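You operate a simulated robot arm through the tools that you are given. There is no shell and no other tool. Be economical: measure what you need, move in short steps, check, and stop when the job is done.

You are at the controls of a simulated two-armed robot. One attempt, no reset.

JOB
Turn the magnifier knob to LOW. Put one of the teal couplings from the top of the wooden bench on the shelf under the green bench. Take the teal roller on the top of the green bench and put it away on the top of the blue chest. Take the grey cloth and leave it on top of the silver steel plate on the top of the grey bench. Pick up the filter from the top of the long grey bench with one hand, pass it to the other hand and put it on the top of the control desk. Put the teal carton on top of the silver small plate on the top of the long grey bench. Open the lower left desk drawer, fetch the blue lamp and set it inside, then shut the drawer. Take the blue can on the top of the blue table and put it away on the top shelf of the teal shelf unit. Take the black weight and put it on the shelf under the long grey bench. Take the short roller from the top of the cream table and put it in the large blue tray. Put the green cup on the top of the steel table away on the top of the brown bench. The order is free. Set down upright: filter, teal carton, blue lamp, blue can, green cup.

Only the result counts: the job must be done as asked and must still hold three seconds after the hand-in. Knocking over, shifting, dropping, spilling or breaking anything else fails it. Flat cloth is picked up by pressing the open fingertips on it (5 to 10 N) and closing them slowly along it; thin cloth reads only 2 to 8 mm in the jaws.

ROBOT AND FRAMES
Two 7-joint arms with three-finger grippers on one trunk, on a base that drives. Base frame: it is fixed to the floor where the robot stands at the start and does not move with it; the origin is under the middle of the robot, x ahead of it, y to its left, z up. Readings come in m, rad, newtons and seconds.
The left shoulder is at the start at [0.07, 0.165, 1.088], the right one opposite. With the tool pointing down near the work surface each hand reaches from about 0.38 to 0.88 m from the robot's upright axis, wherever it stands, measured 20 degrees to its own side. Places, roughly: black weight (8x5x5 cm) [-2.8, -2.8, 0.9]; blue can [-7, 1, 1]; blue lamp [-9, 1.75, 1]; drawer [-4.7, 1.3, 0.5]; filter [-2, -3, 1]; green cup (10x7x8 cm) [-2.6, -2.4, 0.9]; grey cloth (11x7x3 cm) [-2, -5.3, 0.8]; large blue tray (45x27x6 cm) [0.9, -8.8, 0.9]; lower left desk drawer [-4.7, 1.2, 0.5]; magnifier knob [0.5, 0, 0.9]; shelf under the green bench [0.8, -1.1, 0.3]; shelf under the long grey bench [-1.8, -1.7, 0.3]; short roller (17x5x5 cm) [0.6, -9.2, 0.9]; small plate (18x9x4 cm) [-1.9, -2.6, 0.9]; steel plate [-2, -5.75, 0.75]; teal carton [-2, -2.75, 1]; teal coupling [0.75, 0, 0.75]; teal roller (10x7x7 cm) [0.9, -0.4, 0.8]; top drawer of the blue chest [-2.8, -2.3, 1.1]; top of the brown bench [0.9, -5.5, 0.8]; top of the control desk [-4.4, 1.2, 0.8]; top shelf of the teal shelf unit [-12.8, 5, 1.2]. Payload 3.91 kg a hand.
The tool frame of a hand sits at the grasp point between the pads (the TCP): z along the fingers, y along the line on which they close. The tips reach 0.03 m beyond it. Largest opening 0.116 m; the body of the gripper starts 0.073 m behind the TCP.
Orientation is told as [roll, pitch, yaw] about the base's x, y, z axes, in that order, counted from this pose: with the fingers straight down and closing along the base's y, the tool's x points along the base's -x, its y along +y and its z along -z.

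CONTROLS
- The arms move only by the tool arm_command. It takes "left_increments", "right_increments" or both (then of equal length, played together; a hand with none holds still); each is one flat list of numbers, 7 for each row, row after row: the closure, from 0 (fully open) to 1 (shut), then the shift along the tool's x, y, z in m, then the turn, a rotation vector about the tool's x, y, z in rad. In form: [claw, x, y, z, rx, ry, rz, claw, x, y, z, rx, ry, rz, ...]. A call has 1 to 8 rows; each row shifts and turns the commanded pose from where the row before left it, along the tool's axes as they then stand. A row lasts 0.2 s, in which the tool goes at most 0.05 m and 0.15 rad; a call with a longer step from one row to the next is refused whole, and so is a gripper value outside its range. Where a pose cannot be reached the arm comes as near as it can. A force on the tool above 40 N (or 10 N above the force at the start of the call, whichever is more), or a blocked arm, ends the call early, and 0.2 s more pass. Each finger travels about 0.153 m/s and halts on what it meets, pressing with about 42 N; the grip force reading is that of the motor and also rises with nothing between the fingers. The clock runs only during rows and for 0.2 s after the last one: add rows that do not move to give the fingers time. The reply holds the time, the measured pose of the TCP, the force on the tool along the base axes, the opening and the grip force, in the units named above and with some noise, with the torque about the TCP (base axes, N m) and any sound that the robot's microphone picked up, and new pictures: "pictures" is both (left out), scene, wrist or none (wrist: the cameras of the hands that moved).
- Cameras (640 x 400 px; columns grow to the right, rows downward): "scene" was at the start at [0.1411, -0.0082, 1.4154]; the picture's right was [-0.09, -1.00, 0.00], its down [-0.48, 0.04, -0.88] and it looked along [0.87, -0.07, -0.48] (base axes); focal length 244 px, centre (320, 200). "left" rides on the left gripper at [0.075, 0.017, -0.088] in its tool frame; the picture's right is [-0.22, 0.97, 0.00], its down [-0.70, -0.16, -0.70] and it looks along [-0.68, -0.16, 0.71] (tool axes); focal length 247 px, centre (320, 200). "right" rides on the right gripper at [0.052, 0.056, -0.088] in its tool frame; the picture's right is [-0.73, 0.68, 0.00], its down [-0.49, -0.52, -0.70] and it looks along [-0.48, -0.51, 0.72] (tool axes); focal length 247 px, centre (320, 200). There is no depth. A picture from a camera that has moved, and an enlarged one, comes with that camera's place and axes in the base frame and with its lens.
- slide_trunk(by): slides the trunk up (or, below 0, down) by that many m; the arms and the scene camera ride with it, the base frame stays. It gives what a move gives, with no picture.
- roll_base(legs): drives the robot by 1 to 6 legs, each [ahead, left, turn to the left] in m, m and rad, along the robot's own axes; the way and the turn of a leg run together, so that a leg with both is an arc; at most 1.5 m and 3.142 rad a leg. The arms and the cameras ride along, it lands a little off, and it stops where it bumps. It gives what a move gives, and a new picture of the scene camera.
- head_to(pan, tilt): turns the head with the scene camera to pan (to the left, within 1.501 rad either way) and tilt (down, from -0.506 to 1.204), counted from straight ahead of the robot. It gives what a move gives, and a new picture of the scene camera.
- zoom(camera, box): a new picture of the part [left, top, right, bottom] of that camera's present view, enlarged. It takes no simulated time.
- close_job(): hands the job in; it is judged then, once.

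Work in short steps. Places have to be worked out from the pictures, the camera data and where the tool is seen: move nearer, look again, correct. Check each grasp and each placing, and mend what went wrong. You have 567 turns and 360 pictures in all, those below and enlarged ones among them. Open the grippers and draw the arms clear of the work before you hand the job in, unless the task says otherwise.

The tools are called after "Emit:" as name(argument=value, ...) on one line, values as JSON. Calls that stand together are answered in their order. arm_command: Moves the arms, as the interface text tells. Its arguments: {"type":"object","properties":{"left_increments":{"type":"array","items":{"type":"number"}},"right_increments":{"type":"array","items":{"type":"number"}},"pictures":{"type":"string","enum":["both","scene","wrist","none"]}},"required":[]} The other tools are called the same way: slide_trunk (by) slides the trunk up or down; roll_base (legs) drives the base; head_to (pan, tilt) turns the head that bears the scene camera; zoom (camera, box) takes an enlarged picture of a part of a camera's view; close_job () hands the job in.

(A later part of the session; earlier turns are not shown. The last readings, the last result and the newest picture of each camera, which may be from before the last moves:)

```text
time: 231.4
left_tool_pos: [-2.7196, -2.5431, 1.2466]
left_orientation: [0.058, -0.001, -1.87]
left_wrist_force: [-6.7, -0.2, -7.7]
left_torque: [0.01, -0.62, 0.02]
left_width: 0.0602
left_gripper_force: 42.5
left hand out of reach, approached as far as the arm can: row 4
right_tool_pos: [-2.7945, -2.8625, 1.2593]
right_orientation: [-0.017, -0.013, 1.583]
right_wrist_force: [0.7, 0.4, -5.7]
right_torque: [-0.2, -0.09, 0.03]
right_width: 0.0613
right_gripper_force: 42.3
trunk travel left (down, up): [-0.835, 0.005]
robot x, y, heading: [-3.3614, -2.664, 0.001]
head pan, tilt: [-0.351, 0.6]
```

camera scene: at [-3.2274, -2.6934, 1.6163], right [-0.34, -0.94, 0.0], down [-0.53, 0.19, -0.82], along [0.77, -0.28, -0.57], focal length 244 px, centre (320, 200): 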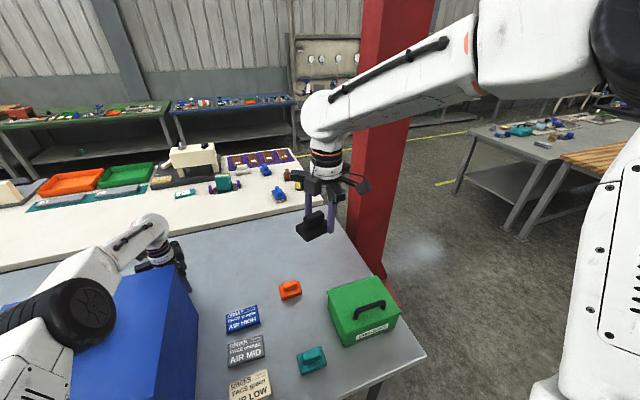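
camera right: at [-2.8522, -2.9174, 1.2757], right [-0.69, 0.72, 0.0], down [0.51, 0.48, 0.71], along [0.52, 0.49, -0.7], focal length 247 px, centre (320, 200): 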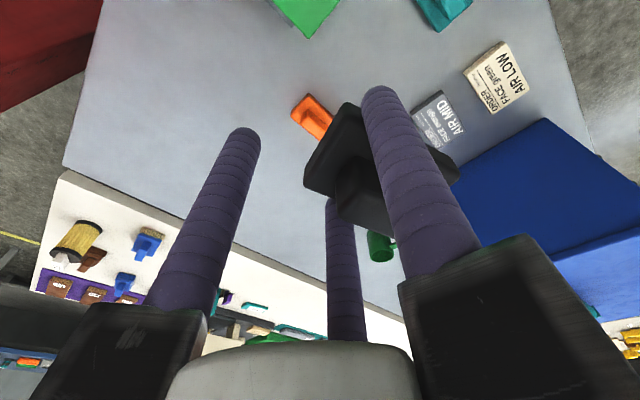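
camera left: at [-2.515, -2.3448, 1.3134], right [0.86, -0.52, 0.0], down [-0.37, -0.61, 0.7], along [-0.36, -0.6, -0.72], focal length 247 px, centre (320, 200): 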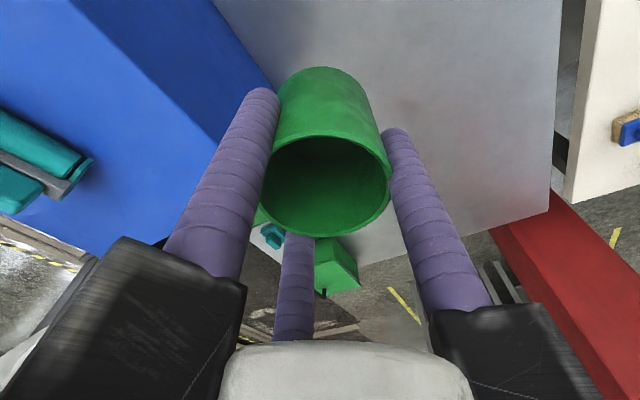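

Now back the base off, with both hands high.

Emit:
roll_base(legs=[[-0.45, 0, 0]])

```text
time: 234.1
left_tool_pos: [-3.1872, -2.5434, 1.2257]
left_orientation: [0.001, 0.001, -1.885]
left_wrist_force: [-0.6, -0.7, 0.2]
left_torque: [0.0, 0.03, 0.03]
left_width: 0.0595
left_gripper_force: 42.5
right_tool_pos: [-3.2427, -2.865, 1.2573]
right_orientation: [-0.014, -0.014, 1.584]
right_wrist_force: [0.2, -0.6, -6.3]
right_torque: [-0.2, -0.1, -0.01]
right_width: 0.0614
right_gripper_force: 42.6
trunk travel left (down, up): [-0.835, 0.005]
robot x, y, heading: [-3.812, -2.6651, 0.005]
head pan, tilt: [-0.351, 0.6]
camera scene: at [-3.6767, -2.6942, 1.6161], right [-0.34, -0.94, 0.0], down [-0.53, 0.19, -0.82], along [0.77, -0.28, -0.57], focal length 244 px, centre (320, 200)
```

scene: 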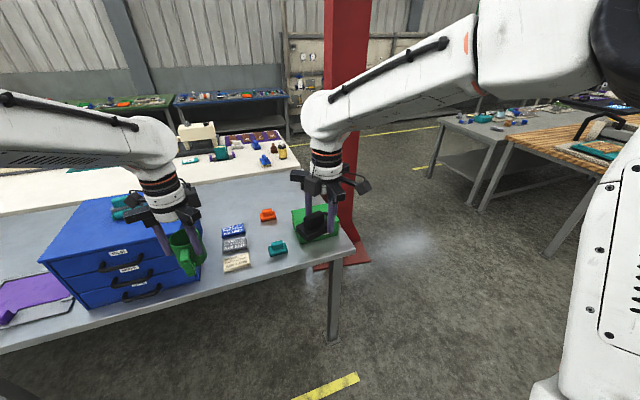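

I drive south, then east through the lane, back to the main aisle.

Emit:
roll_base(legs=[[0, -1.45, 0], [0, -0.24, -0.005], [1.5, 0, 0], [1.5, 0, 0]])

```text
time: 257.0
left_tool_pos: [-0.1107, -4.0574, 1.2283]
left_orientation: [0.004, -0.002, -1.816]
left_wrist_force: [0.8, 0.0, -0.9]
left_torque: [-0.04, -0.01, -0.03]
left_width: 0.0594
left_gripper_force: 41.9
right_tool_pos: [-0.1437, -4.3806, 1.2583]
right_orientation: [-0.014, -0.014, 1.652]
right_wrist_force: [0.0, 0.8, -5.9]
right_torque: [-0.15, -0.1, 0.01]
right_width: 0.0605
right_gripper_force: 42.4
trunk travel left (down, up): [-0.835, 0.005]
robot x, y, heading: [-0.719, -4.2186, 0.072]
head pan, tilt: [-0.351, 0.6]
camera scene: at [-0.5889, -4.2422, 1.6164], right [-0.28, -0.96, 0.0], down [-0.54, 0.16, -0.82], along [0.79, -0.23, -0.57], focal length 244 px, centre (320, 200)
```

scene: 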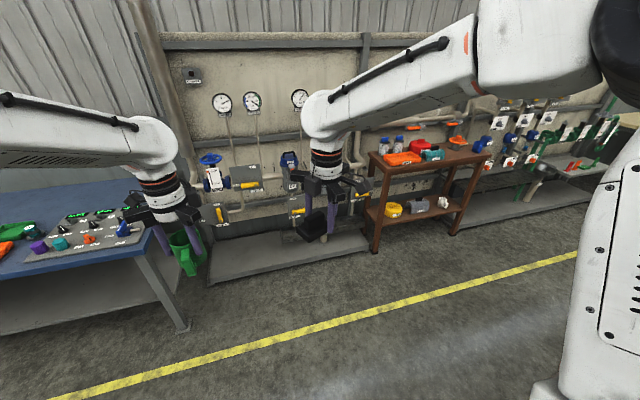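

The brown bench is close by (front edge about x = 0.72, y -5.05…-5.95), so I place the cup first. I drive in front of it for a look.

Emit:
roll_base(legs=[[0.4, -1.25, -0.072]])

Emit:
head_to(pan=0.0, tilt=0.5)

```text
time: 263.6
left_tool_pos: [0.3421, -5.3419, 1.2274]
left_orientation: [0.004, 0.0, -1.898]
left_wrist_force: [0.0, -0.3, -0.7]
left_torque: [-0.02, -0.02, -0.02]
left_width: 0.0595
left_gripper_force: 42.0
right_tool_pos: [0.2833, -5.6624, 1.2569]
right_orientation: [-0.014, -0.014, 1.571]
right_wrist_force: [0.2, 0.0, -6.3]
right_torque: [-0.17, -0.09, -0.02]
right_width: 0.0604
right_gripper_force: 41.5
trunk travel left (down, up): [-0.835, 0.005]
robot x, y, heading: [-0.2838, -5.4556, -0.008]
head pan, tilt: [-0.351, 0.6]
camera scene: at [-0.1495, -5.4872, 1.6164], right [-0.35, -0.94, 0.0], down [-0.53, 0.2, -0.82], along [0.77, -0.29, -0.57], focal length 244 px, centre (320, 200)
```

scene: 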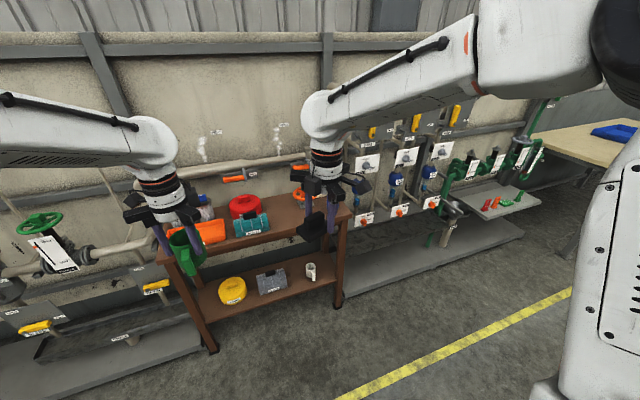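

```text
time: 264.4
left_tool_pos: [0.3417, -5.3414, 1.2271]
left_orientation: [0.003, 0.001, -1.897]
left_wrist_force: [0.0, -0.5, -1.6]
left_torque: [0.01, -0.02, -0.03]
left_width: 0.0593
left_gripper_force: 42.1
right_tool_pos: [0.2849, -5.6632, 1.2564]
right_orientation: [-0.014, -0.013, 1.571]
right_wrist_force: [0.1, -0.2, -6.0]
right_torque: [-0.14, -0.13, 0.03]
right_width: 0.0601
right_gripper_force: 42.7
trunk travel left (down, up): [-0.835, 0.005]
robot x, y, heading: [-0.2816, -5.4561, -0.011]
head pan, tilt: [0.0, 0.499]
camera scene: at [-0.1409, -5.4579, 1.6254], right [-0.01, -1.0, 0.0], down [-0.48, 0.01, -0.88], along [0.88, -0.01, -0.48], focal length 244 px, centre (320, 200)
```

scene: 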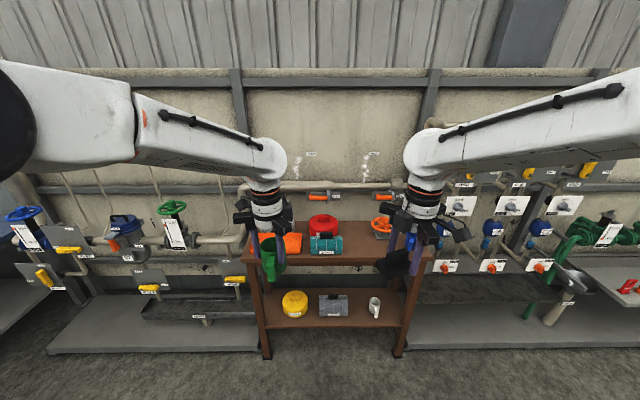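

Emit:
zoom(camera="scene", box=[230, 195, 450, 335])

Emit:
zoom(camera="right", box=[0, 0, 640, 400])

```text
2.86 times, centred on (340, 265) of scene
camera zoom: at [-0.1409, -5.4579, 1.6254], right [-0.01, -1.0, 0.0], down [-0.48, 0.01, -0.88], along [0.88, -0.01, -0.48], focal length 696 px, centre (263, 14)
```

zoom: 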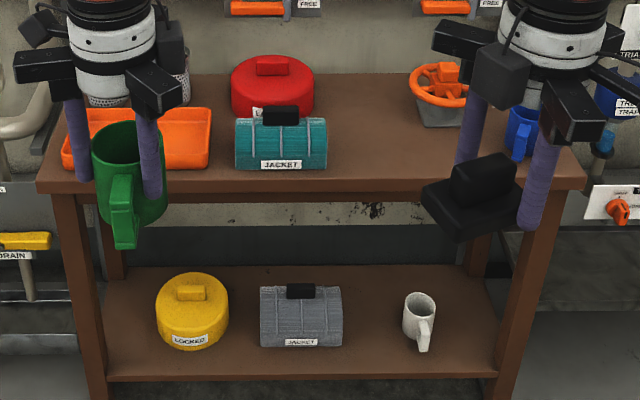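

```text
1.00 times, centred on (320, 200) of right (not enlarged: the box is as wide or as high as the picture)
camera zoom: at [0.2256, -5.7162, 1.3442], right [-0.68, 0.73, 0.0], down [0.51, 0.48, 0.71], along [0.52, 0.49, -0.7], focal length 247 px, centre (320, 200)
```

zoom: 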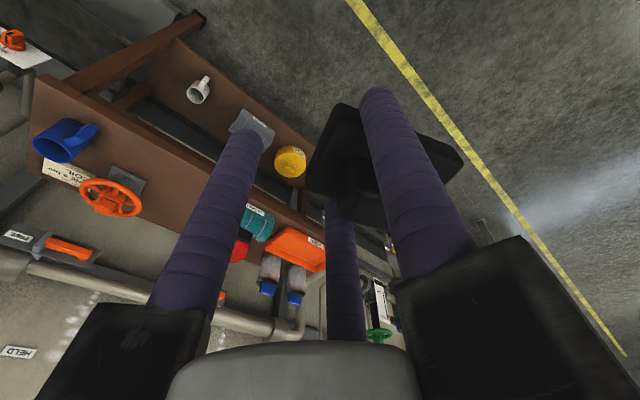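

There is a free spot on the bench top between the teal jacket and the orange valve, around (0.84, -5.68). I position the base so the left hand reaches it.

Emit:
roll_base(legs=[[0, -0.4, 0.01], [0.46, 0, 0]])

Emit:
head_to(pan=0.25, tilt=0.7)

```text
time: 269.2
left_tool_pos: [0.7885, -5.7539, 1.2281]
left_orientation: [0.004, 0.003, -1.908]
left_wrist_force: [-1.0, -0.1, -0.2]
left_torque: [0.02, 0.0, 0.01]
left_width: 0.0598
left_gripper_force: 42.1
right_tool_pos: [0.7252, -6.0739, 1.2586]
right_orientation: [-0.013, -0.013, 1.56]
right_wrist_force: [-0.5, 0.7, -5.4]
right_torque: [-0.18, -0.12, 0.02]
right_width: 0.0601
right_gripper_force: 42.1
trunk travel left (down, up): [-0.835, 0.005]
robot x, y, heading: [0.1583, -5.8634, -0.019]
head pan, tilt: [0.0, 0.499]
camera scene: at [0.3033, -5.8636, 1.6256], right [-0.02, -1.0, 0.0], down [-0.48, 0.01, -0.88], along [0.88, -0.02, -0.48], focal length 244 px, centre (320, 200)
```

scene: 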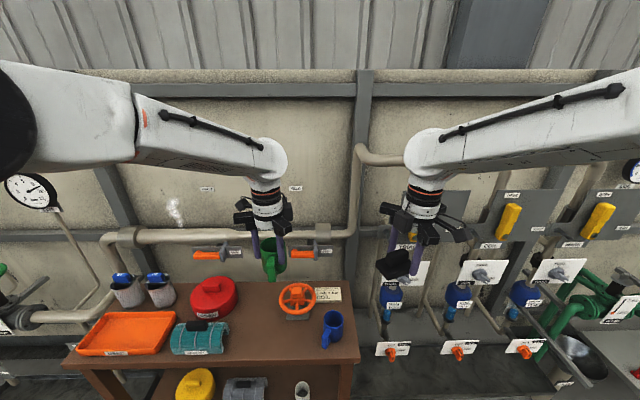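

```text
time: 270.0
left_tool_pos: [0.7905, -5.7532, 1.2274]
left_orientation: [0.003, -0.001, -1.908]
left_wrist_force: [0.1, -0.9, -1.9]
left_torque: [0.05, -0.04, -0.04]
left_width: 0.0596
left_gripper_force: 41.7
right_tool_pos: [0.7282, -6.0739, 1.2569]
right_orientation: [-0.012, -0.011, 1.559]
right_wrist_force: [-0.1, 0.1, -5.9]
right_torque: [-0.21, -0.08, 0.03]
right_width: 0.0603
right_gripper_force: 42.1
trunk travel left (down, up): [-0.835, 0.005]
robot x, y, heading: [0.159, -5.8587, -0.022]
head pan, tilt: [0.25, 0.7]
camera scene: at [0.2978, -5.8426, 1.6077], right [0.23, -0.97, 0.0], down [-0.63, -0.15, -0.76], along [0.74, 0.17, -0.64], focal length 244 px, centre (320, 200)
```

scene: 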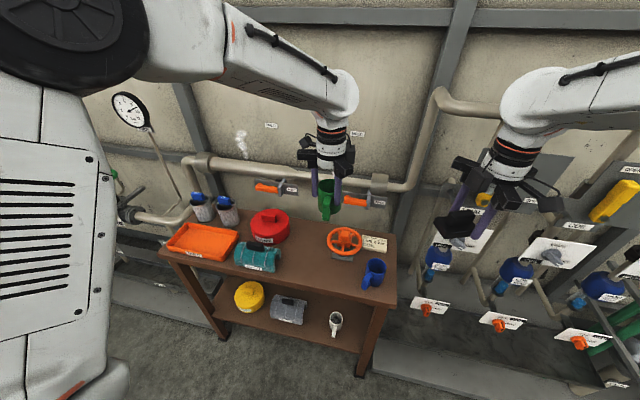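

The bench top works out at about z = 0.85, with a free spot near (0.775, -5.70). I move over it and lower.

Emit:
arm_command(left_increments=[1, 0.0225, -0.0161, 0, 0, 0, 0, 1, 0.0225, -0.0161, 0, 0, 0, 0, 1, 0, 0, 0.045, 0, 0, 0, 1, 0, 0, 0.045, 0, 0, 0, 1, 0, 0, 0.045, 0, 0, 0, 1, 0, 0, 0.045, 0, 0, 0, 1, 0, 0, 0.045, 0, 0, 0], pictures="both")

```text
time: 271.6
left_tool_pos: [0.7772, -5.7049, 0.9975]
left_orientation: [0.002, -0.001, -1.907]
left_wrist_force: [0.1, 0.5, -1.2]
left_torque: [-0.02, 0.0, -0.04]
left_width: 0.0598
left_gripper_force: 41.7
right_tool_pos: [0.729, -6.0736, 1.2566]
right_orientation: [-0.013, -0.012, 1.56]
right_wrist_force: [-0.2, -0.4, -5.5]
right_torque: [-0.21, -0.1, 0.0]
right_width: 0.0602
right_gripper_force: 41.8
trunk travel left (down, up): [-0.835, 0.005]
robot x, y, heading: [0.1629, -5.8624, -0.023]
head pan, tilt: [0.25, 0.7]
camera scene: at [0.299, -5.8426, 1.6076], right [0.23, -0.97, 0.0], down [-0.63, -0.15, -0.76], along [0.74, 0.17, -0.65], focal length 244 px, centre (320, 200)
camera left: at [0.8184, -5.6404, 1.0869], right [0.85, -0.53, 0.0], down [-0.38, -0.6, 0.7], along [-0.37, -0.59, -0.72], focal length 247 px, centre (320, 200)
```

scene: 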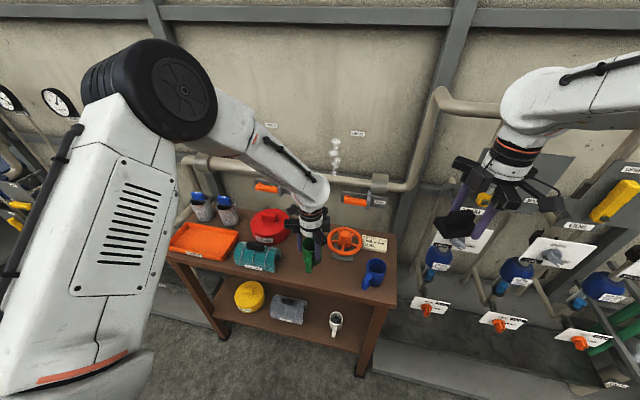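
left: 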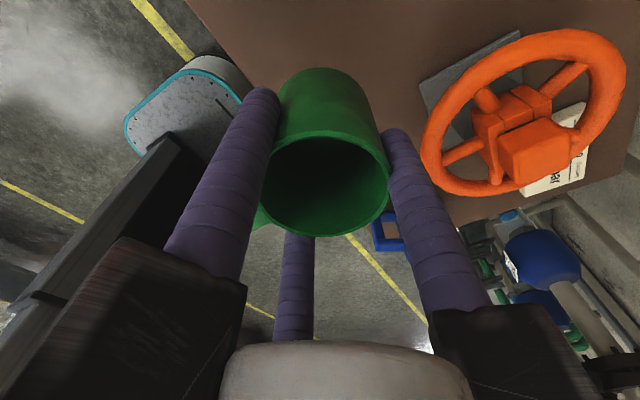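

The bench's front edge is at x of about 0.725 and the valve wheel is nearby to the right. I shift 13 mm deeper and 18 mm left, then lower to contact.

Emit:
arm_command(left_increments=[1, 0.0213, 0.0063, 0, 0, 0, 0, 1, 0, 0, 0.03, 0, 0, 0, 1, 0, 0, 0.03, 0, 0, 0, 1, 0, 0, 0.01, 0, 0, 0, 1, 0, 0, 0.005, 0, 0, 0, 1, 0, 0, 0.005, 0, 0, 0], pictures="none")

```text
time: 273.0
left_tool_pos: [0.7886, -5.6835, 0.9217]
left_orientation: [0.003, 0.001, -1.908]
left_wrist_force: [0.3, 0.2, -1.6]
left_torque: [-0.03, -0.02, -0.01]
left_width: 0.0596
left_gripper_force: 42.0
right_tool_pos: [0.7272, -6.0744, 1.2579]
right_orientation: [-0.014, -0.012, 1.56]
right_wrist_force: [0.8, 0.0, -5.8]
right_torque: [-0.17, -0.1, -0.03]
right_width: 0.0601
right_gripper_force: 42.4
trunk travel left (down, up): [-0.835, 0.005]
robot x, y, heading: [0.1571, -5.8605, -0.017]
head pan, tilt: [0.25, 0.7]
```

Emit:
arm_command(left_increments=[1, 0, 0, 0.005, 0, 0, 0, 1, 0, 0, 0.005, 0, 0, 0, 1, 0, 0, 0.005, 0, 0, 0, 1, 0, 0, 0.005, 0, 0, 0], pictures="wrist")

```text
time: 273.8
left_tool_pos: [0.7896, -5.6832, 0.9171]
left_orientation: [0.013, 0.004, -1.91]
left_wrist_force: [-12.7, 1.8, 33.4]
left_torque: [-0.13, 0.96, -0.13]
left_width: 0.0597
left_gripper_force: 41.6
right_tool_pos: [0.724, -6.0741, 1.2589]
right_orientation: [-0.014, -0.012, 1.562]
right_wrist_force: [0.4, -0.8, -6.2]
right_torque: [-0.18, -0.07, -0.02]
right_width: 0.06
right_gripper_force: 42.1
trunk travel left (down, up): [-0.835, 0.005]
robot x, y, heading: [0.1619, -5.8603, -0.023]
head pan, tilt: [0.25, 0.7]
stopped in row 3 (left hand): the force on the tool passed its limit at 42 N (the readings are from after the stop); the commanded pose is now the measured one
camera left: at [0.8304, -5.6187, 1.0067], right [0.85, -0.53, 0.01], down [-0.39, -0.6, 0.69], along [-0.36, -0.59, -0.72], focal length 247 px, centre (320, 200)
```

left: 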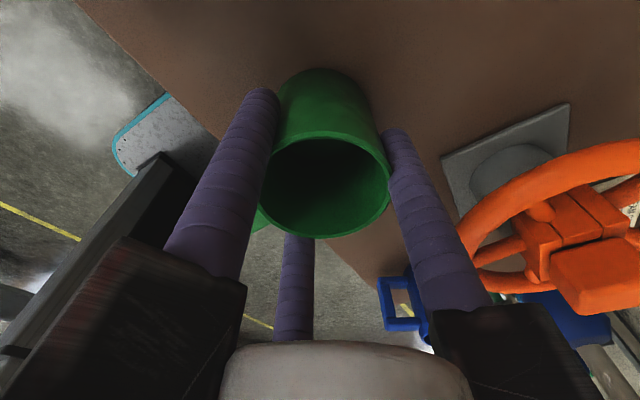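

Contact. I ease off, open just a little (the valve wheel is near the right finger), and rise straight up.

Emit:
arm_command(left_increments=[1, 0, 0, -0.003, 0, 0, 0, 0.4, 0, 0, 0, 0, 0, 0, 0.36, 0, 0, 0, 0, 0, 0, 0.36, 0, 0, -0.02, 0, 0, 0, 0.36, 0, 0, -0.04, 0, 0, 0, 0.36, 0, 0, -0.045, 0, 0, 0, 0.36, 0, 0, -0.045, 0, 0, 0], pictures="wrist")

```text
time: 275.4
left_tool_pos: [0.7923, -5.6847, 1.067]
left_orientation: [0.009, 0.003, -1.908]
left_wrist_force: [0.2, 0.1, 0.0]
left_torque: [0.02, 0.02, 0.0]
left_width: 0.0741
left_gripper_force: 0.0
right_tool_pos: [0.7252, -6.0731, 1.2576]
right_orientation: [-0.014, -0.011, 1.563]
right_wrist_force: [0.2, 0.0, -5.2]
right_torque: [-0.19, -0.1, 0.04]
right_width: 0.06
right_gripper_force: 41.5
trunk travel left (down, up): [-0.835, 0.005]
robot x, y, heading: [0.1621, -5.8627, -0.018]
head pan, tilt: [0.25, 0.7]
camera left: at [0.8326, -5.6205, 1.1573], right [0.85, -0.53, 0.01], down [-0.39, -0.6, 0.7], along [-0.37, -0.59, -0.72], focal length 247 px, centre (320, 200)
```

left: 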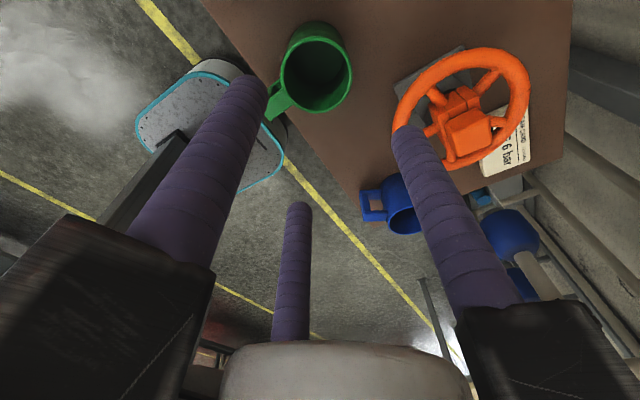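

The cup stands upright on the brown bench. I raise the left hand fully, then back out and go look at the grey bench with the cloth.

Emit:
arm_command(left_increments=[0.2, 0, 0, -0.045, 0, 0, 0, 0, 0, 0, -0.045, 0, 0, 0, 0, 0, 0, -0.045, 0, 0, 0], pictures="none")

Emit:
roll_base(legs=[[-0.7, 0, 0], [0, 0, 1.571], [0, 0, 1.571]])

Emit:
head_to(pan=0, tilt=0.5)

```text
time: 276.1
left_tool_pos: [0.788, -5.6842, 1.2035]
left_orientation: [0.011, 0.003, -1.906]
left_wrist_force: [-1.0, -0.8, 0.8]
left_torque: [0.03, 0.01, 0.0]
left_width: 0.116
left_gripper_force: 0.0
right_tool_pos: [0.7268, -6.0734, 1.2577]
right_orientation: [-0.015, -0.012, 1.562]
right_wrist_force: [-0.2, -0.2, -6.3]
right_torque: [-0.19, -0.08, 0.01]
right_width: 0.0602
right_gripper_force: 42.0
trunk travel left (down, up): [-0.835, 0.005]
robot x, y, heading: [0.1598, -5.8592, -0.022]
head pan, tilt: [0.25, 0.7]
```

```text
time: 287.9
left_tool_pos: [-1.1277, -6.0955, 1.2028]
left_orientation: [0.012, 0.003, 1.345]
left_wrist_force: [0.0, -1.0, -0.6]
left_torque: [-0.01, -0.02, 0.01]
left_width: 0.1159
left_gripper_force: 0.0
right_tool_pos: [-1.1082, -5.7021, 1.2569]
right_orientation: [-0.013, -0.013, -1.469]
right_wrist_force: [-0.1, 0.4, -6.9]
right_torque: [0.2, 0.13, -0.01]
right_width: 0.0598
right_gripper_force: 42.4
trunk travel left (down, up): [-0.835, 0.005]
robot x, y, heading: [-0.5233, -5.8526, -3.049]
head pan, tilt: [0.25, 0.7]
camera scene: at [-0.6552, -5.8847, 1.6077], right [-0.33, 0.94, 0.0], down [0.61, 0.21, -0.76], along [-0.72, -0.26, -0.64], focal length 244 px, centre (320, 200)
```

scene: 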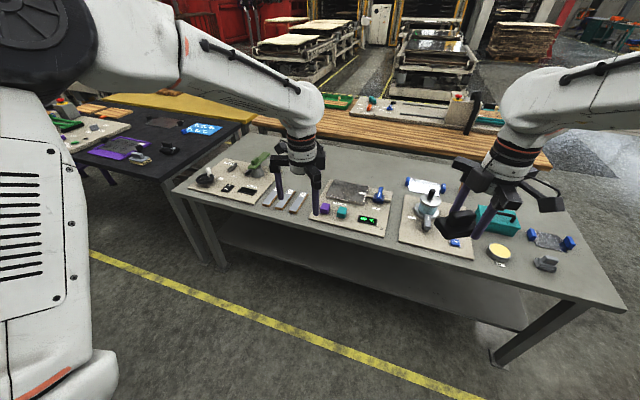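

```text
time: 288.6
left_tool_pos: [-1.1277, -6.0953, 1.2026]
left_orientation: [0.011, 0.002, 1.343]
left_wrist_force: [-0.7, 0.9, -0.3]
left_torque: [0.01, -0.02, -0.01]
left_width: 0.1163
left_gripper_force: 0.0
right_tool_pos: [-1.1085, -5.7033, 1.257]
right_orientation: [-0.012, -0.011, -1.47]
right_wrist_force: [-0.4, 0.7, -5.6]
right_torque: [0.18, 0.1, -0.04]
right_width: 0.0601
right_gripper_force: 41.9
trunk travel left (down, up): [-0.835, 0.005]
robot x, y, heading: [-0.5265, -5.8507, -3.052]
head pan, tilt: [0.0, 0.499]
camera scene: at [-0.6657, -5.8651, 1.6254], right [-0.09, 1.0, 0.0], down [0.48, 0.04, -0.88], along [-0.87, -0.08, -0.48], focal length 244 px, centre (320, 200)
```

scene: 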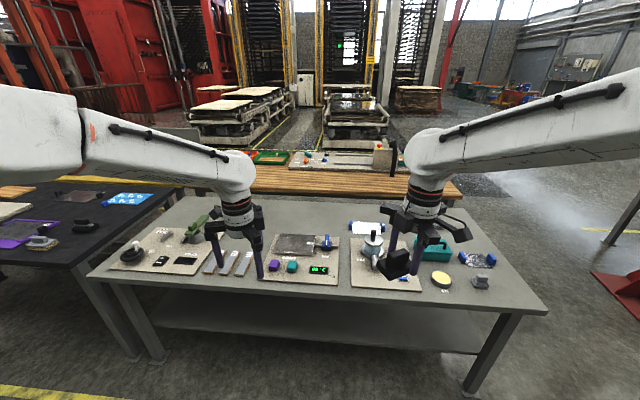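

Emit:
zoom(camera="scene", box=[320, 190, 540, 310])

Emit:
zoom(camera="scene", box=[90, 190, 350, 310])

```text
2.91 times, centred on (430, 250) of scene
camera zoom: at [-0.6657, -5.8651, 1.6254], right [-0.09, 1.0, 0.0], down [0.48, 0.04, -0.88], along [-0.87, -0.08, -0.48], focal length 709 px, centre (0, 54)
```

zoom: 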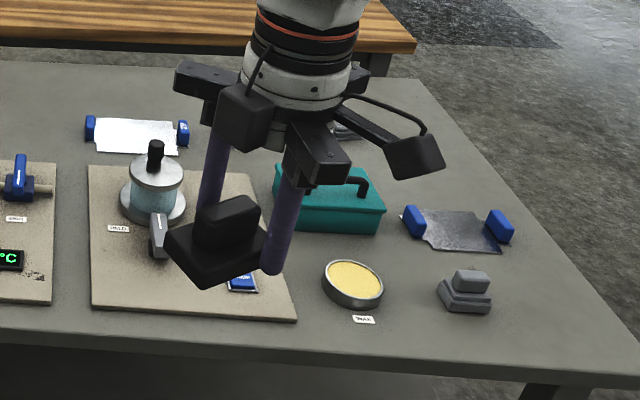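

```text
2.46 times, centred on (220, 250) of scene
camera zoom: at [-0.6657, -5.8651, 1.6254], right [-0.09, 1.0, 0.0], down [0.48, 0.04, -0.88], along [-0.87, -0.08, -0.48], focal length 600 px, centre (566, 77)
```

zoom: 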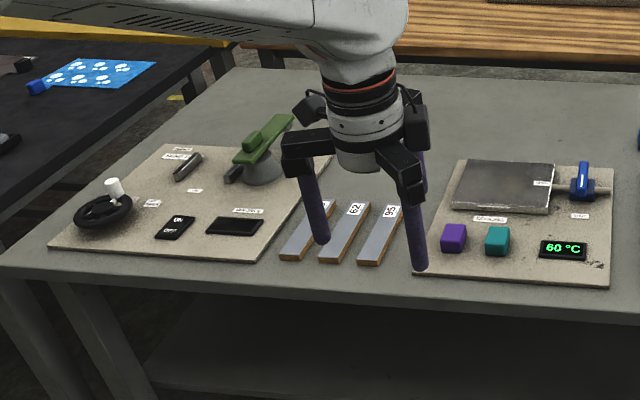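

The bright silver plate with blue ends is at about (-1.87, -5.70). The grey cloth is behind the teal box, at about (-1.92, -5.29). It is easiest picked from the bench's north end, so I drive there.

Emit:
roll_base(legs=[[0, -1.45, 0], [0, 0, 1.48], [0, -0.8, 0], [0, -0.75, 0]])

Emit:
head_to(pan=0.1, tilt=0.65)

```text
time: 307.2
left_tool_pos: [-1.9904, -5.113, 1.2027]
left_orientation: [0.009, 0.002, 2.867]
left_wrist_force: [0.5, -0.1, 0.0]
left_torque: [0.01, -0.01, 0.0]
left_width: 0.1161
left_gripper_force: 0.1
right_tool_pos: [-2.382, -5.0762, 1.2569]
right_orientation: [-0.014, -0.013, 0.051]
right_wrist_force: [-0.5, -0.6, -6.1]
right_torque: [-0.11, 0.18, -0.02]
right_width: 0.0601
right_gripper_force: 41.6
trunk travel left (down, up): [-0.835, 0.005]
robot x, y, heading: [-2.207, -4.4984, -1.529]
head pan, tilt: [0.0, 0.499]
camera scene: at [-2.1976, -4.6417, 1.6254], right [-1.0, -0.04, 0.0], down [-0.02, 0.48, -0.88], along [0.04, -0.88, -0.48], focal length 244 px, centre (320, 200)
```

scene: 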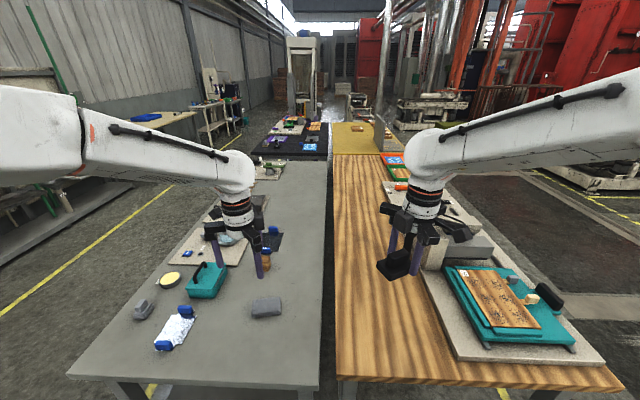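

```text
time: 307.9
left_tool_pos: [-1.9912, -5.1136, 1.2031]
left_orientation: [0.011, 0.004, 2.867]
left_wrist_force: [-0.2, -0.6, -0.5]
left_torque: [0.03, -0.02, -0.02]
left_width: 0.116
left_gripper_force: 0.0
right_tool_pos: [-2.3822, -5.075, 1.2581]
right_orientation: [-0.013, -0.012, 0.052]
right_wrist_force: [0.3, -0.7, -6.0]
right_torque: [-0.1, 0.15, 0.0]
right_width: 0.0598
right_gripper_force: 41.9
trunk travel left (down, up): [-0.835, 0.005]
robot x, y, heading: [-2.2025, -4.5019, -1.532]
head pan, tilt: [0.099, 0.649]
camera scene: at [-2.1905, -4.6368, 1.6121], right [-0.99, -0.14, 0.0], down [-0.08, 0.6, -0.8], along [0.11, -0.79, -0.6], focal length 244 px, centre (320, 200)
```

scene: 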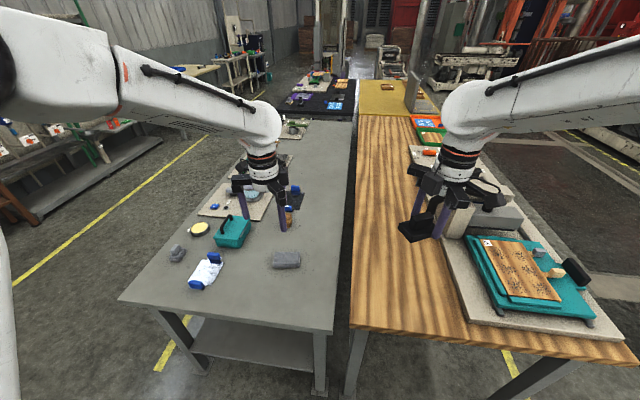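

Emit:
zoom(camera="scene", box=[170, 170, 330, 300])

Emit:
zoom(camera="left", box=[0, 0, 640, 400])

```text
3.08 times, centred on (250, 235) of scene
camera zoom: at [-2.1905, -4.6368, 1.6121], right [-0.99, -0.14, 0.0], down [-0.08, 0.6, -0.8], along [0.11, -0.79, -0.6], focal length 750 px, centre (535, 92)
```

zoom: 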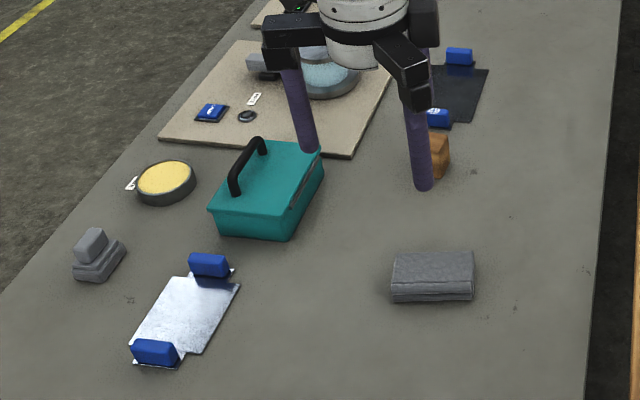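

```text
1.00 times, centred on (320, 200) of left (not enlarged: the box is as wide or as high as the picture)
camera zoom: at [-1.9234, -5.1502, 1.2923], right [-0.48, -0.88, 0.01], down [-0.63, 0.35, 0.7], along [-0.61, 0.33, -0.72], focal length 247 px, centre (320, 200)
```

zoom: 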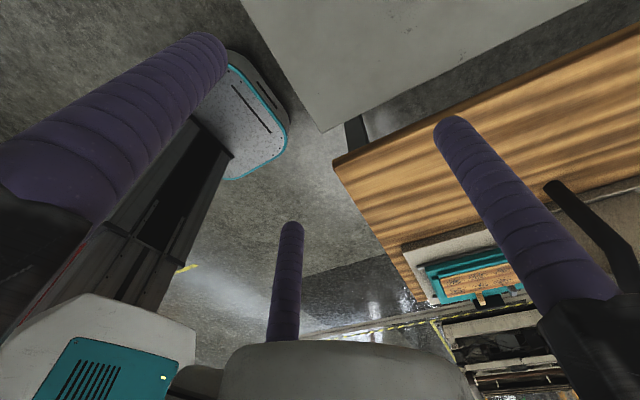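

The cloth is a folded 11×7×3 cm block at about (-1.96, -5.277), its long axis about 12° off x. The target plate (far one) is at about (-1.907, -5.69), and the table top at z of about 0.775. I yaw the left hand and go above the cloth.

Emit:
arm_command(left_increments=[0, 0, 0, 0, 0, 0, -0.124, 0, 0, 0, 0, 0, 0, -0.124, 0, 0, 0, 0, 0, 0, -0.124, 0, 0, 0, 0, 0, 0, -0.124, 0, -0.0017, 0.0383, 0.025, 0, 0, 0, 0, -0.0017, 0.0383, 0.025, 0, 0, 0, 0, -0.0017, 0.0383, 0.025, 0, 0, 0, 0, -0.0017, 0.0383, 0.025, 0, 0, 0], pictures="none")

Emit:
arm_command(left_increments=[0, 0, 0, 0.04, 0, 0, 0, 0, 0, 0, 0.04, 0, 0, 0, 0, 0, 0, 0.04, 0, 0, 0], pictures="both")

```text
time: 309.7
left_tool_pos: [-1.9652, -5.2672, 1.1046]
left_orientation: [0.009, -0.002, -2.922]
left_wrist_force: [-0.3, -0.1, 0.6]
left_torque: [0.04, 0.02, 0.02]
left_width: 0.116
left_gripper_force: 0.0
right_tool_pos: [-2.383, -5.0785, 1.2566]
right_orientation: [-0.01, -0.013, 0.052]
right_wrist_force: [0.2, -1.4, -6.4]
right_torque: [-0.08, 0.22, -0.03]
right_width: 0.0598
right_gripper_force: 42.2
trunk travel left (down, up): [-0.835, 0.005]
robot x, y, heading: [-2.2051, -4.4949, -1.532]
head pan, tilt: [0.099, 0.649]
```

```text
time: 310.5
left_tool_pos: [-1.9649, -5.2681, 0.9862]
left_orientation: [0.011, -0.002, -2.922]
left_wrist_force: [0.0, -0.9, 0.6]
left_torque: [0.05, -0.03, 0.01]
left_width: 0.116
left_gripper_force: 0.1
right_tool_pos: [-2.3819, -5.0769, 1.2571]
right_orientation: [-0.012, -0.012, 0.051]
right_wrist_force: [0.9, 0.5, -6.4]
right_torque: [-0.08, 0.17, -0.02]
right_width: 0.0597
right_gripper_force: 41.7
trunk travel left (down, up): [-0.835, 0.005]
robot x, y, heading: [-2.2055, -4.4973, -1.533]
head pan, tilt: [0.099, 0.649]
camera scene: at [-2.1901, -4.6376, 1.6121], right [-0.99, -0.14, 0.0], down [-0.08, 0.6, -0.8], along [0.11, -0.79, -0.61], focal length 244 px, centre (320, 200)
camera left: at [-1.8882, -5.2679, 1.0754], right [-0.01, -1.0, 0.01], down [-0.71, 0.01, 0.7], along [-0.7, 0.0, -0.71], focal length 247 px, centre (320, 200)
```

scene: 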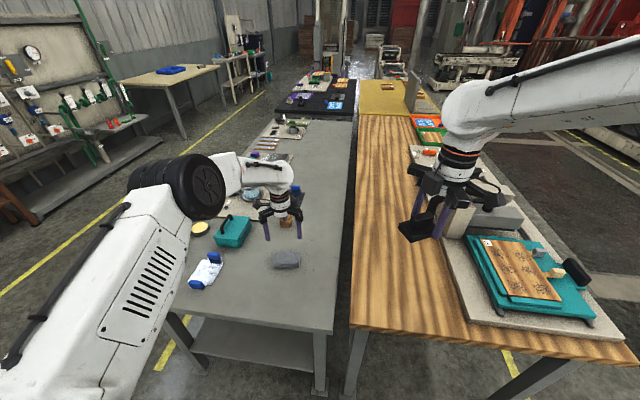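
left: 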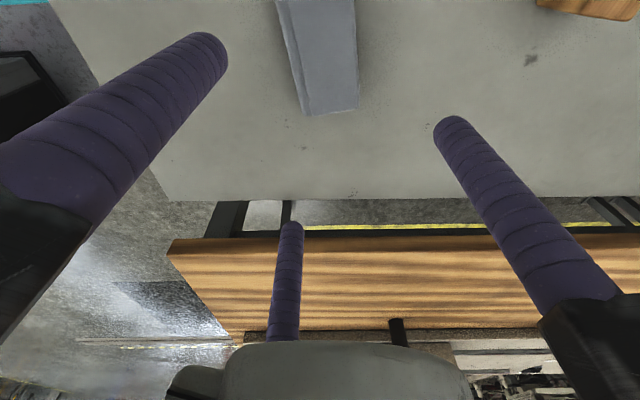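

The cloth is centred within a few mm. I trim and descend toward it.

Emit:
arm_command(left_increments=[0, 0.005, -0.005, 0.03, 0, 0, 0, 0, 0, 0, 0.04, 0, 0, 0, 0, 0, 0, 0.04, 0, 0, 0, 0, 0, 0, 0.03, 0, 0, 0], pictures="wrist")

```text
time: 311.5
left_tool_pos: [-1.9609, -5.2617, 0.8436]
left_orientation: [0.01, -0.003, -2.921]
left_wrist_force: [0.2, 0.4, 0.2]
left_torque: [0.03, -0.02, 0.0]
left_width: 0.1159
left_gripper_force: 0.1
right_tool_pos: [-2.3823, -5.0759, 1.2568]
right_orientation: [-0.012, -0.011, 0.052]
right_wrist_force: [0.2, 0.2, -5.9]
right_torque: [-0.09, 0.16, 0.01]
right_width: 0.0597
right_gripper_force: 41.4
trunk travel left (down, up): [-0.835, 0.005]
robot x, y, heading: [-2.2042, -4.5018, -1.528]
head pan, tilt: [0.099, 0.649]
camera left: at [-1.8839, -5.2628, 0.9329], right [-0.01, -1.0, 0.01], down [-0.71, 0.01, 0.7], along [-0.7, 0.0, -0.71], focal length 247 px, centre (320, 200)
```

left: 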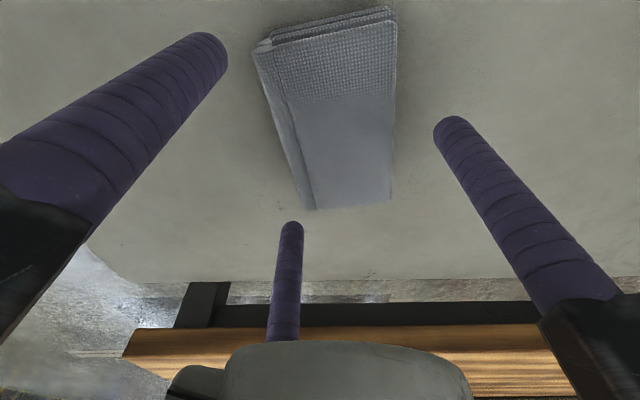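

Emit:
arm_command(left_increments=[0, 0, 0, 0.01, 0, 0, 0, 0, 0, 0, 0.01, 0, 0, 0, 0, 0, 0, 0.006, 0, 0, 0, 0, 0, 0, 0.006, 0, 0, 0, 0, 0, 0, 0.006, 0, 0, 0], pictures="wrist")

```text
time: 312.7
left_tool_pos: [-1.9608, -5.2638, 0.8105]
left_orientation: [0.017, -0.003, -2.921]
left_wrist_force: [-2.9, 3.5, 20.7]
left_torque: [1.04, -0.9, 0.21]
left_width: 0.116
left_gripper_force: 0.1
right_tool_pos: [-2.385, -5.0719, 1.2592]
right_orientation: [-0.017, -0.013, 0.05]
right_wrist_force: [0.4, -0.3, -5.6]
right_torque: [-0.09, 0.2, -0.01]
right_width: 0.0597
right_gripper_force: 41.7
trunk travel left (down, up): [-0.835, 0.005]
robot x, y, heading: [-2.2034, -4.4995, -1.528]
head pan, tilt: [0.099, 0.649]
camera left: at [-1.8837, -5.2628, 0.8996], right [-0.01, -1.0, 0.02], down [-0.72, 0.02, 0.7], along [-0.7, -0.01, -0.72], focal length 247 px, centre (320, 200)
```

left: 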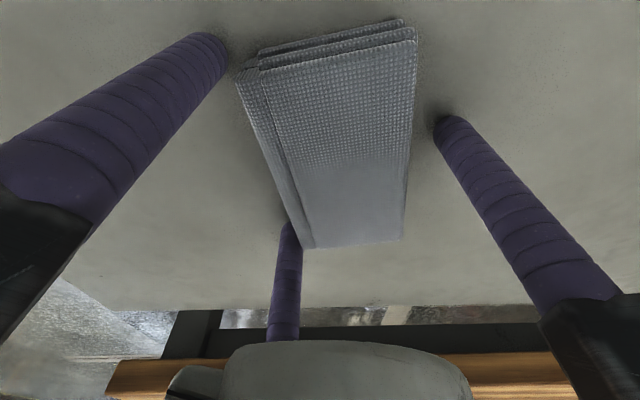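

The tips touch the table at about 0.78. I raise 4 mm and close slowly on the folded cloth.

Emit:
arm_command(left_increments=[0, 0, 0, -0.005, 0, 0, 0, 0.15, 0, 0, 0, 0, 0, 0, 0.3, 0, 0, 0, 0, 0, 0, 0.45, 0, 0, 0, 0, 0, 0, 0.6, 0, 0, 0, 0, 0, 0, 0.8, 0, 0, 0, 0, 0, 0, 1, 0, 0, 0, 0, 0, 0, 1, 0, 0, 0, 0, 0, 0], pictures="wrist")

```text
time: 314.5
left_tool_pos: [-1.9597, -5.2626, 0.8108]
left_orientation: [0.01, -0.001, -2.922]
left_wrist_force: [0.2, -0.2, -0.6]
left_torque: [-0.02, 0.01, 0.02]
left_width: 0.0865
left_gripper_force: 42.1
right_tool_pos: [-2.3824, -5.0763, 1.2574]
right_orientation: [-0.012, -0.012, 0.052]
right_wrist_force: [0.1, -0.5, -5.1]
right_torque: [-0.08, 0.2, -0.01]
right_width: 0.0593
right_gripper_force: 42.1
trunk travel left (down, up): [-0.835, 0.005]
robot x, y, heading: [-2.2022, -4.5027, -1.533]
head pan, tilt: [0.099, 0.649]
camera left: at [-1.8823, -5.2635, 0.9], right [-0.01, -1.0, 0.01], down [-0.71, 0.01, 0.7], along [-0.7, 0.0, -0.71], focal length 247 px, centre (320, 200)
```

left: 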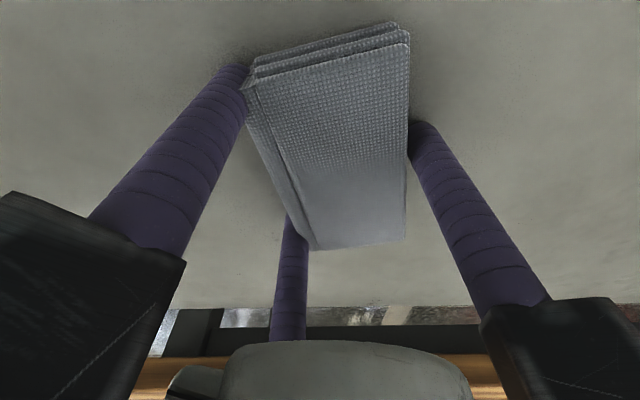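

Gripped across about 6.5 cm. I lift.

Emit:
arm_command(left_increments=[1, 0, 0, -0.01, 0, 0, 0, 1, 0, 0, -0.02, 0, 0, 0, 1, 0, 0, -0.04, 0, 0, 0, 1, 0, 0, -0.045, 0, 0, 0, 1, 0, 0, -0.045, 0, 0, 0, 1, 0, 0, -0.045, 0, 0, 0, 1, 0, 0, -0.045, 0, 0, 0, 1, 0, 0, -0.045, 0, 0, 0], pictures="wrist")

```text
time: 316.3
left_tool_pos: [-1.959, -5.2589, 1.1067]
left_orientation: [0.012, -0.002, -2.921]
left_wrist_force: [-0.1, -0.2, -0.1]
left_torque: [-0.02, 0.01, 0.0]
left_width: 0.0863
left_gripper_force: 42.5
right_tool_pos: [-2.3844, -5.0752, 1.2584]
right_orientation: [-0.014, -0.012, 0.053]
right_wrist_force: [0.0, -0.1, -5.9]
right_torque: [-0.11, 0.2, -0.04]
right_width: 0.0595
right_gripper_force: 42.0
trunk travel left (down, up): [-0.835, 0.005]
robot x, y, heading: [-2.2054, -4.4971, -1.534]
head pan, tilt: [0.099, 0.649]
camera left: at [-1.8816, -5.2592, 1.1963], right [-0.01, -1.0, 0.01], down [-0.71, 0.01, 0.7], along [-0.7, 0.0, -0.71], focal length 247 px, centre (320, 200)
```

left: 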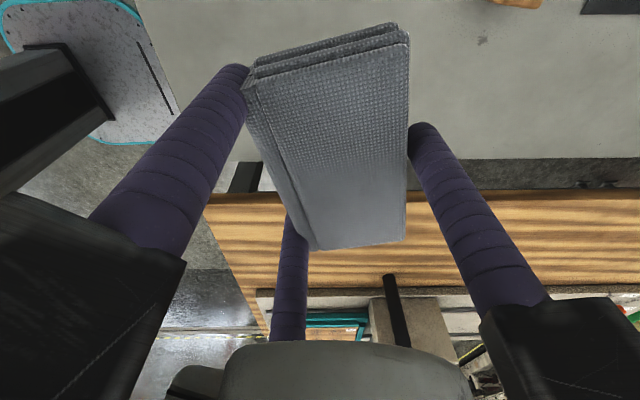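

The cloth is held. I drive round to the east side of the grey bench to face the plate.

Emit:
roll_base(legs=[[0, 0.78, 0], [0, 0.75, 0], [0, 0, -1.6], [0, 0.95, 0]])

Emit:
slide_trunk(by=-0.15)

Emit:
head_to(pan=0.15, tilt=0.5)

```text
time: 332.7
left_tool_pos: [-1.5059, -5.6048, 1.1062]
left_orientation: [0.011, -0.002, 1.698]
left_wrist_force: [0.6, 0.6, -0.9]
left_torque: [-0.02, -0.01, -0.01]
left_width: 0.0863
left_gripper_force: 41.4
right_tool_pos: [-1.2832, -5.1989, 1.2572]
right_orientation: [-0.011, -0.014, -1.61]
right_wrist_force: [0.6, 0.0, -6.4]
right_torque: [0.23, 0.12, 0.0]
right_width: 0.0598
right_gripper_force: 42.1
trunk travel left (down, up): [-0.835, 0.005]
robot x, y, heading: [-0.7287, -5.4315, 3.094]
head pan, tilt: [0.099, 0.649]
camera scene: at [-0.8632, -5.4316, 1.612], right [-0.05, 1.0, 0.0], down [0.6, 0.03, -0.8], along [-0.8, -0.04, -0.61], focal length 244 px, centre (320, 200)
```

scene: 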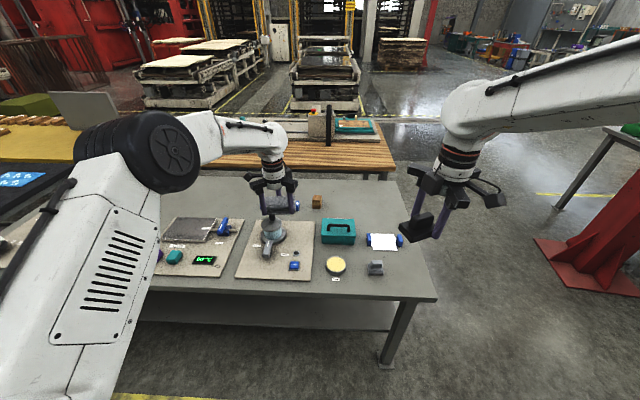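

```text
time: 334.5
left_tool_pos: [-1.505, -5.6052, 0.9562]
left_orientation: [0.011, -0.002, 1.698]
left_wrist_force: [0.3, 0.4, -1.1]
left_torque: [0.01, -0.03, 0.01]
left_width: 0.0864
left_gripper_force: 42.6
right_tool_pos: [-1.2814, -5.2004, 1.1073]
right_orientation: [-0.013, -0.013, -1.611]
right_wrist_force: [0.6, -0.7, -6.1]
right_torque: [0.17, 0.09, -0.02]
right_width: 0.0597
right_gripper_force: 42.0
trunk travel left (down, up): [-0.685, 0.155]
robot x, y, heading: [-0.727, -5.4306, 3.09]
head pan, tilt: [0.099, 0.649]
```

```text
time: 335.2
left_tool_pos: [-1.5056, -5.6055, 0.957]
left_orientation: [0.01, -0.001, 1.7]
left_wrist_force: [0.4, 0.1, -0.3]
left_torque: [0.03, -0.01, 0.0]
left_width: 0.0864
left_gripper_force: 41.9
right_tool_pos: [-1.2836, -5.2001, 1.1067]
right_orientation: [-0.012, -0.012, -1.611]
right_wrist_force: [-0.4, 0.4, -6.6]
right_torque: [0.18, 0.1, 0.0]
right_width: 0.0595
right_gripper_force: 42.2
trunk travel left (down, up): [-0.685, 0.155]
robot x, y, heading: [-0.7235, -5.4334, 3.086]
head pan, tilt: [0.15, 0.499]
camera scene: at [-0.8669, -5.4372, 1.4754], right [-0.1, 1.0, 0.0], down [0.48, 0.05, -0.88], along [-0.87, -0.09, -0.48], focal length 244 px, centre (320, 200)
```

scene: 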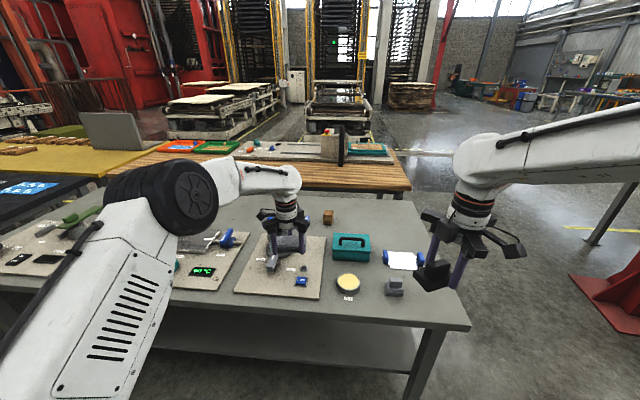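

The left hand is low over the apparatus, so I raise it before driving in.

Emit:
arm_command(left_increments=[1, 0, 0, -0.04, 0, 0, 0, 1, 0, 0, -0.04, 0, 0, 0, 1, 0, 0, -0.04, 0, 0, 0], pictures="both")

```text
time: 336.0
left_tool_pos: [-1.5066, -5.602, 1.0768]
left_orientation: [0.008, -0.002, 1.699]
left_wrist_force: [-0.2, -0.2, -0.5]
left_torque: [-0.02, -0.03, 0.01]
left_width: 0.0864
left_gripper_force: 41.7
right_tool_pos: [-1.2822, -5.1992, 1.1062]
right_orientation: [-0.015, -0.012, -1.611]
right_wrist_force: [0.6, -0.6, -5.8]
right_torque: [0.21, 0.12, -0.01]
right_width: 0.0596
right_gripper_force: 42.1
trunk travel left (down, up): [-0.685, 0.155]
robot x, y, heading: [-0.7252, -5.4291, 3.088]
head pan, tilt: [0.15, 0.499]
camera scene: at [-0.8664, -5.437, 1.4754], right [-0.1, 1.0, 0.0], down [0.48, 0.05, -0.88], along [-0.87, -0.09, -0.48], focal length 244 px, centre (320, 200)
camera left: at [-1.5126, -5.68, 1.1665], right [-1.0, 0.1, 0.01], down [0.08, 0.71, 0.7], along [0.06, 0.7, -0.71], focal length 247 px, centre (320, 200)
```

scene: 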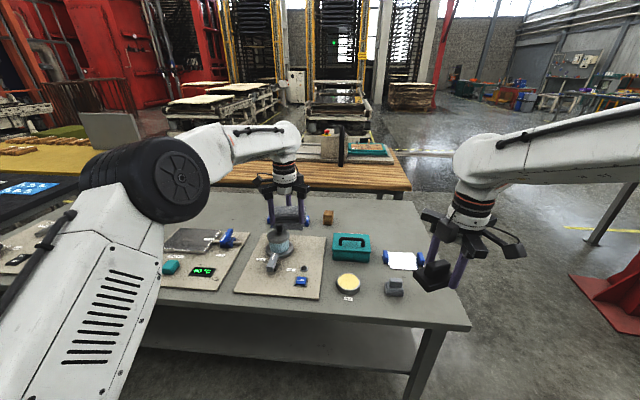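
left: 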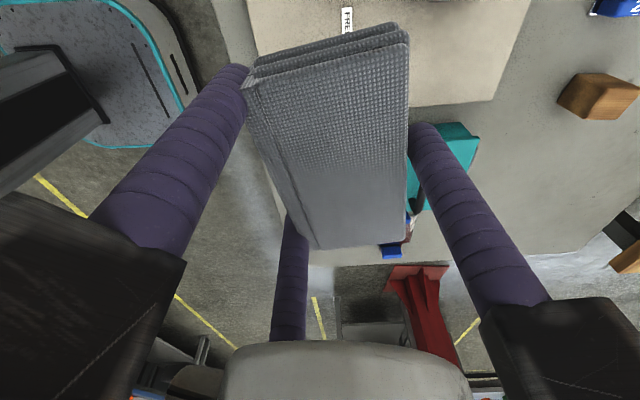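

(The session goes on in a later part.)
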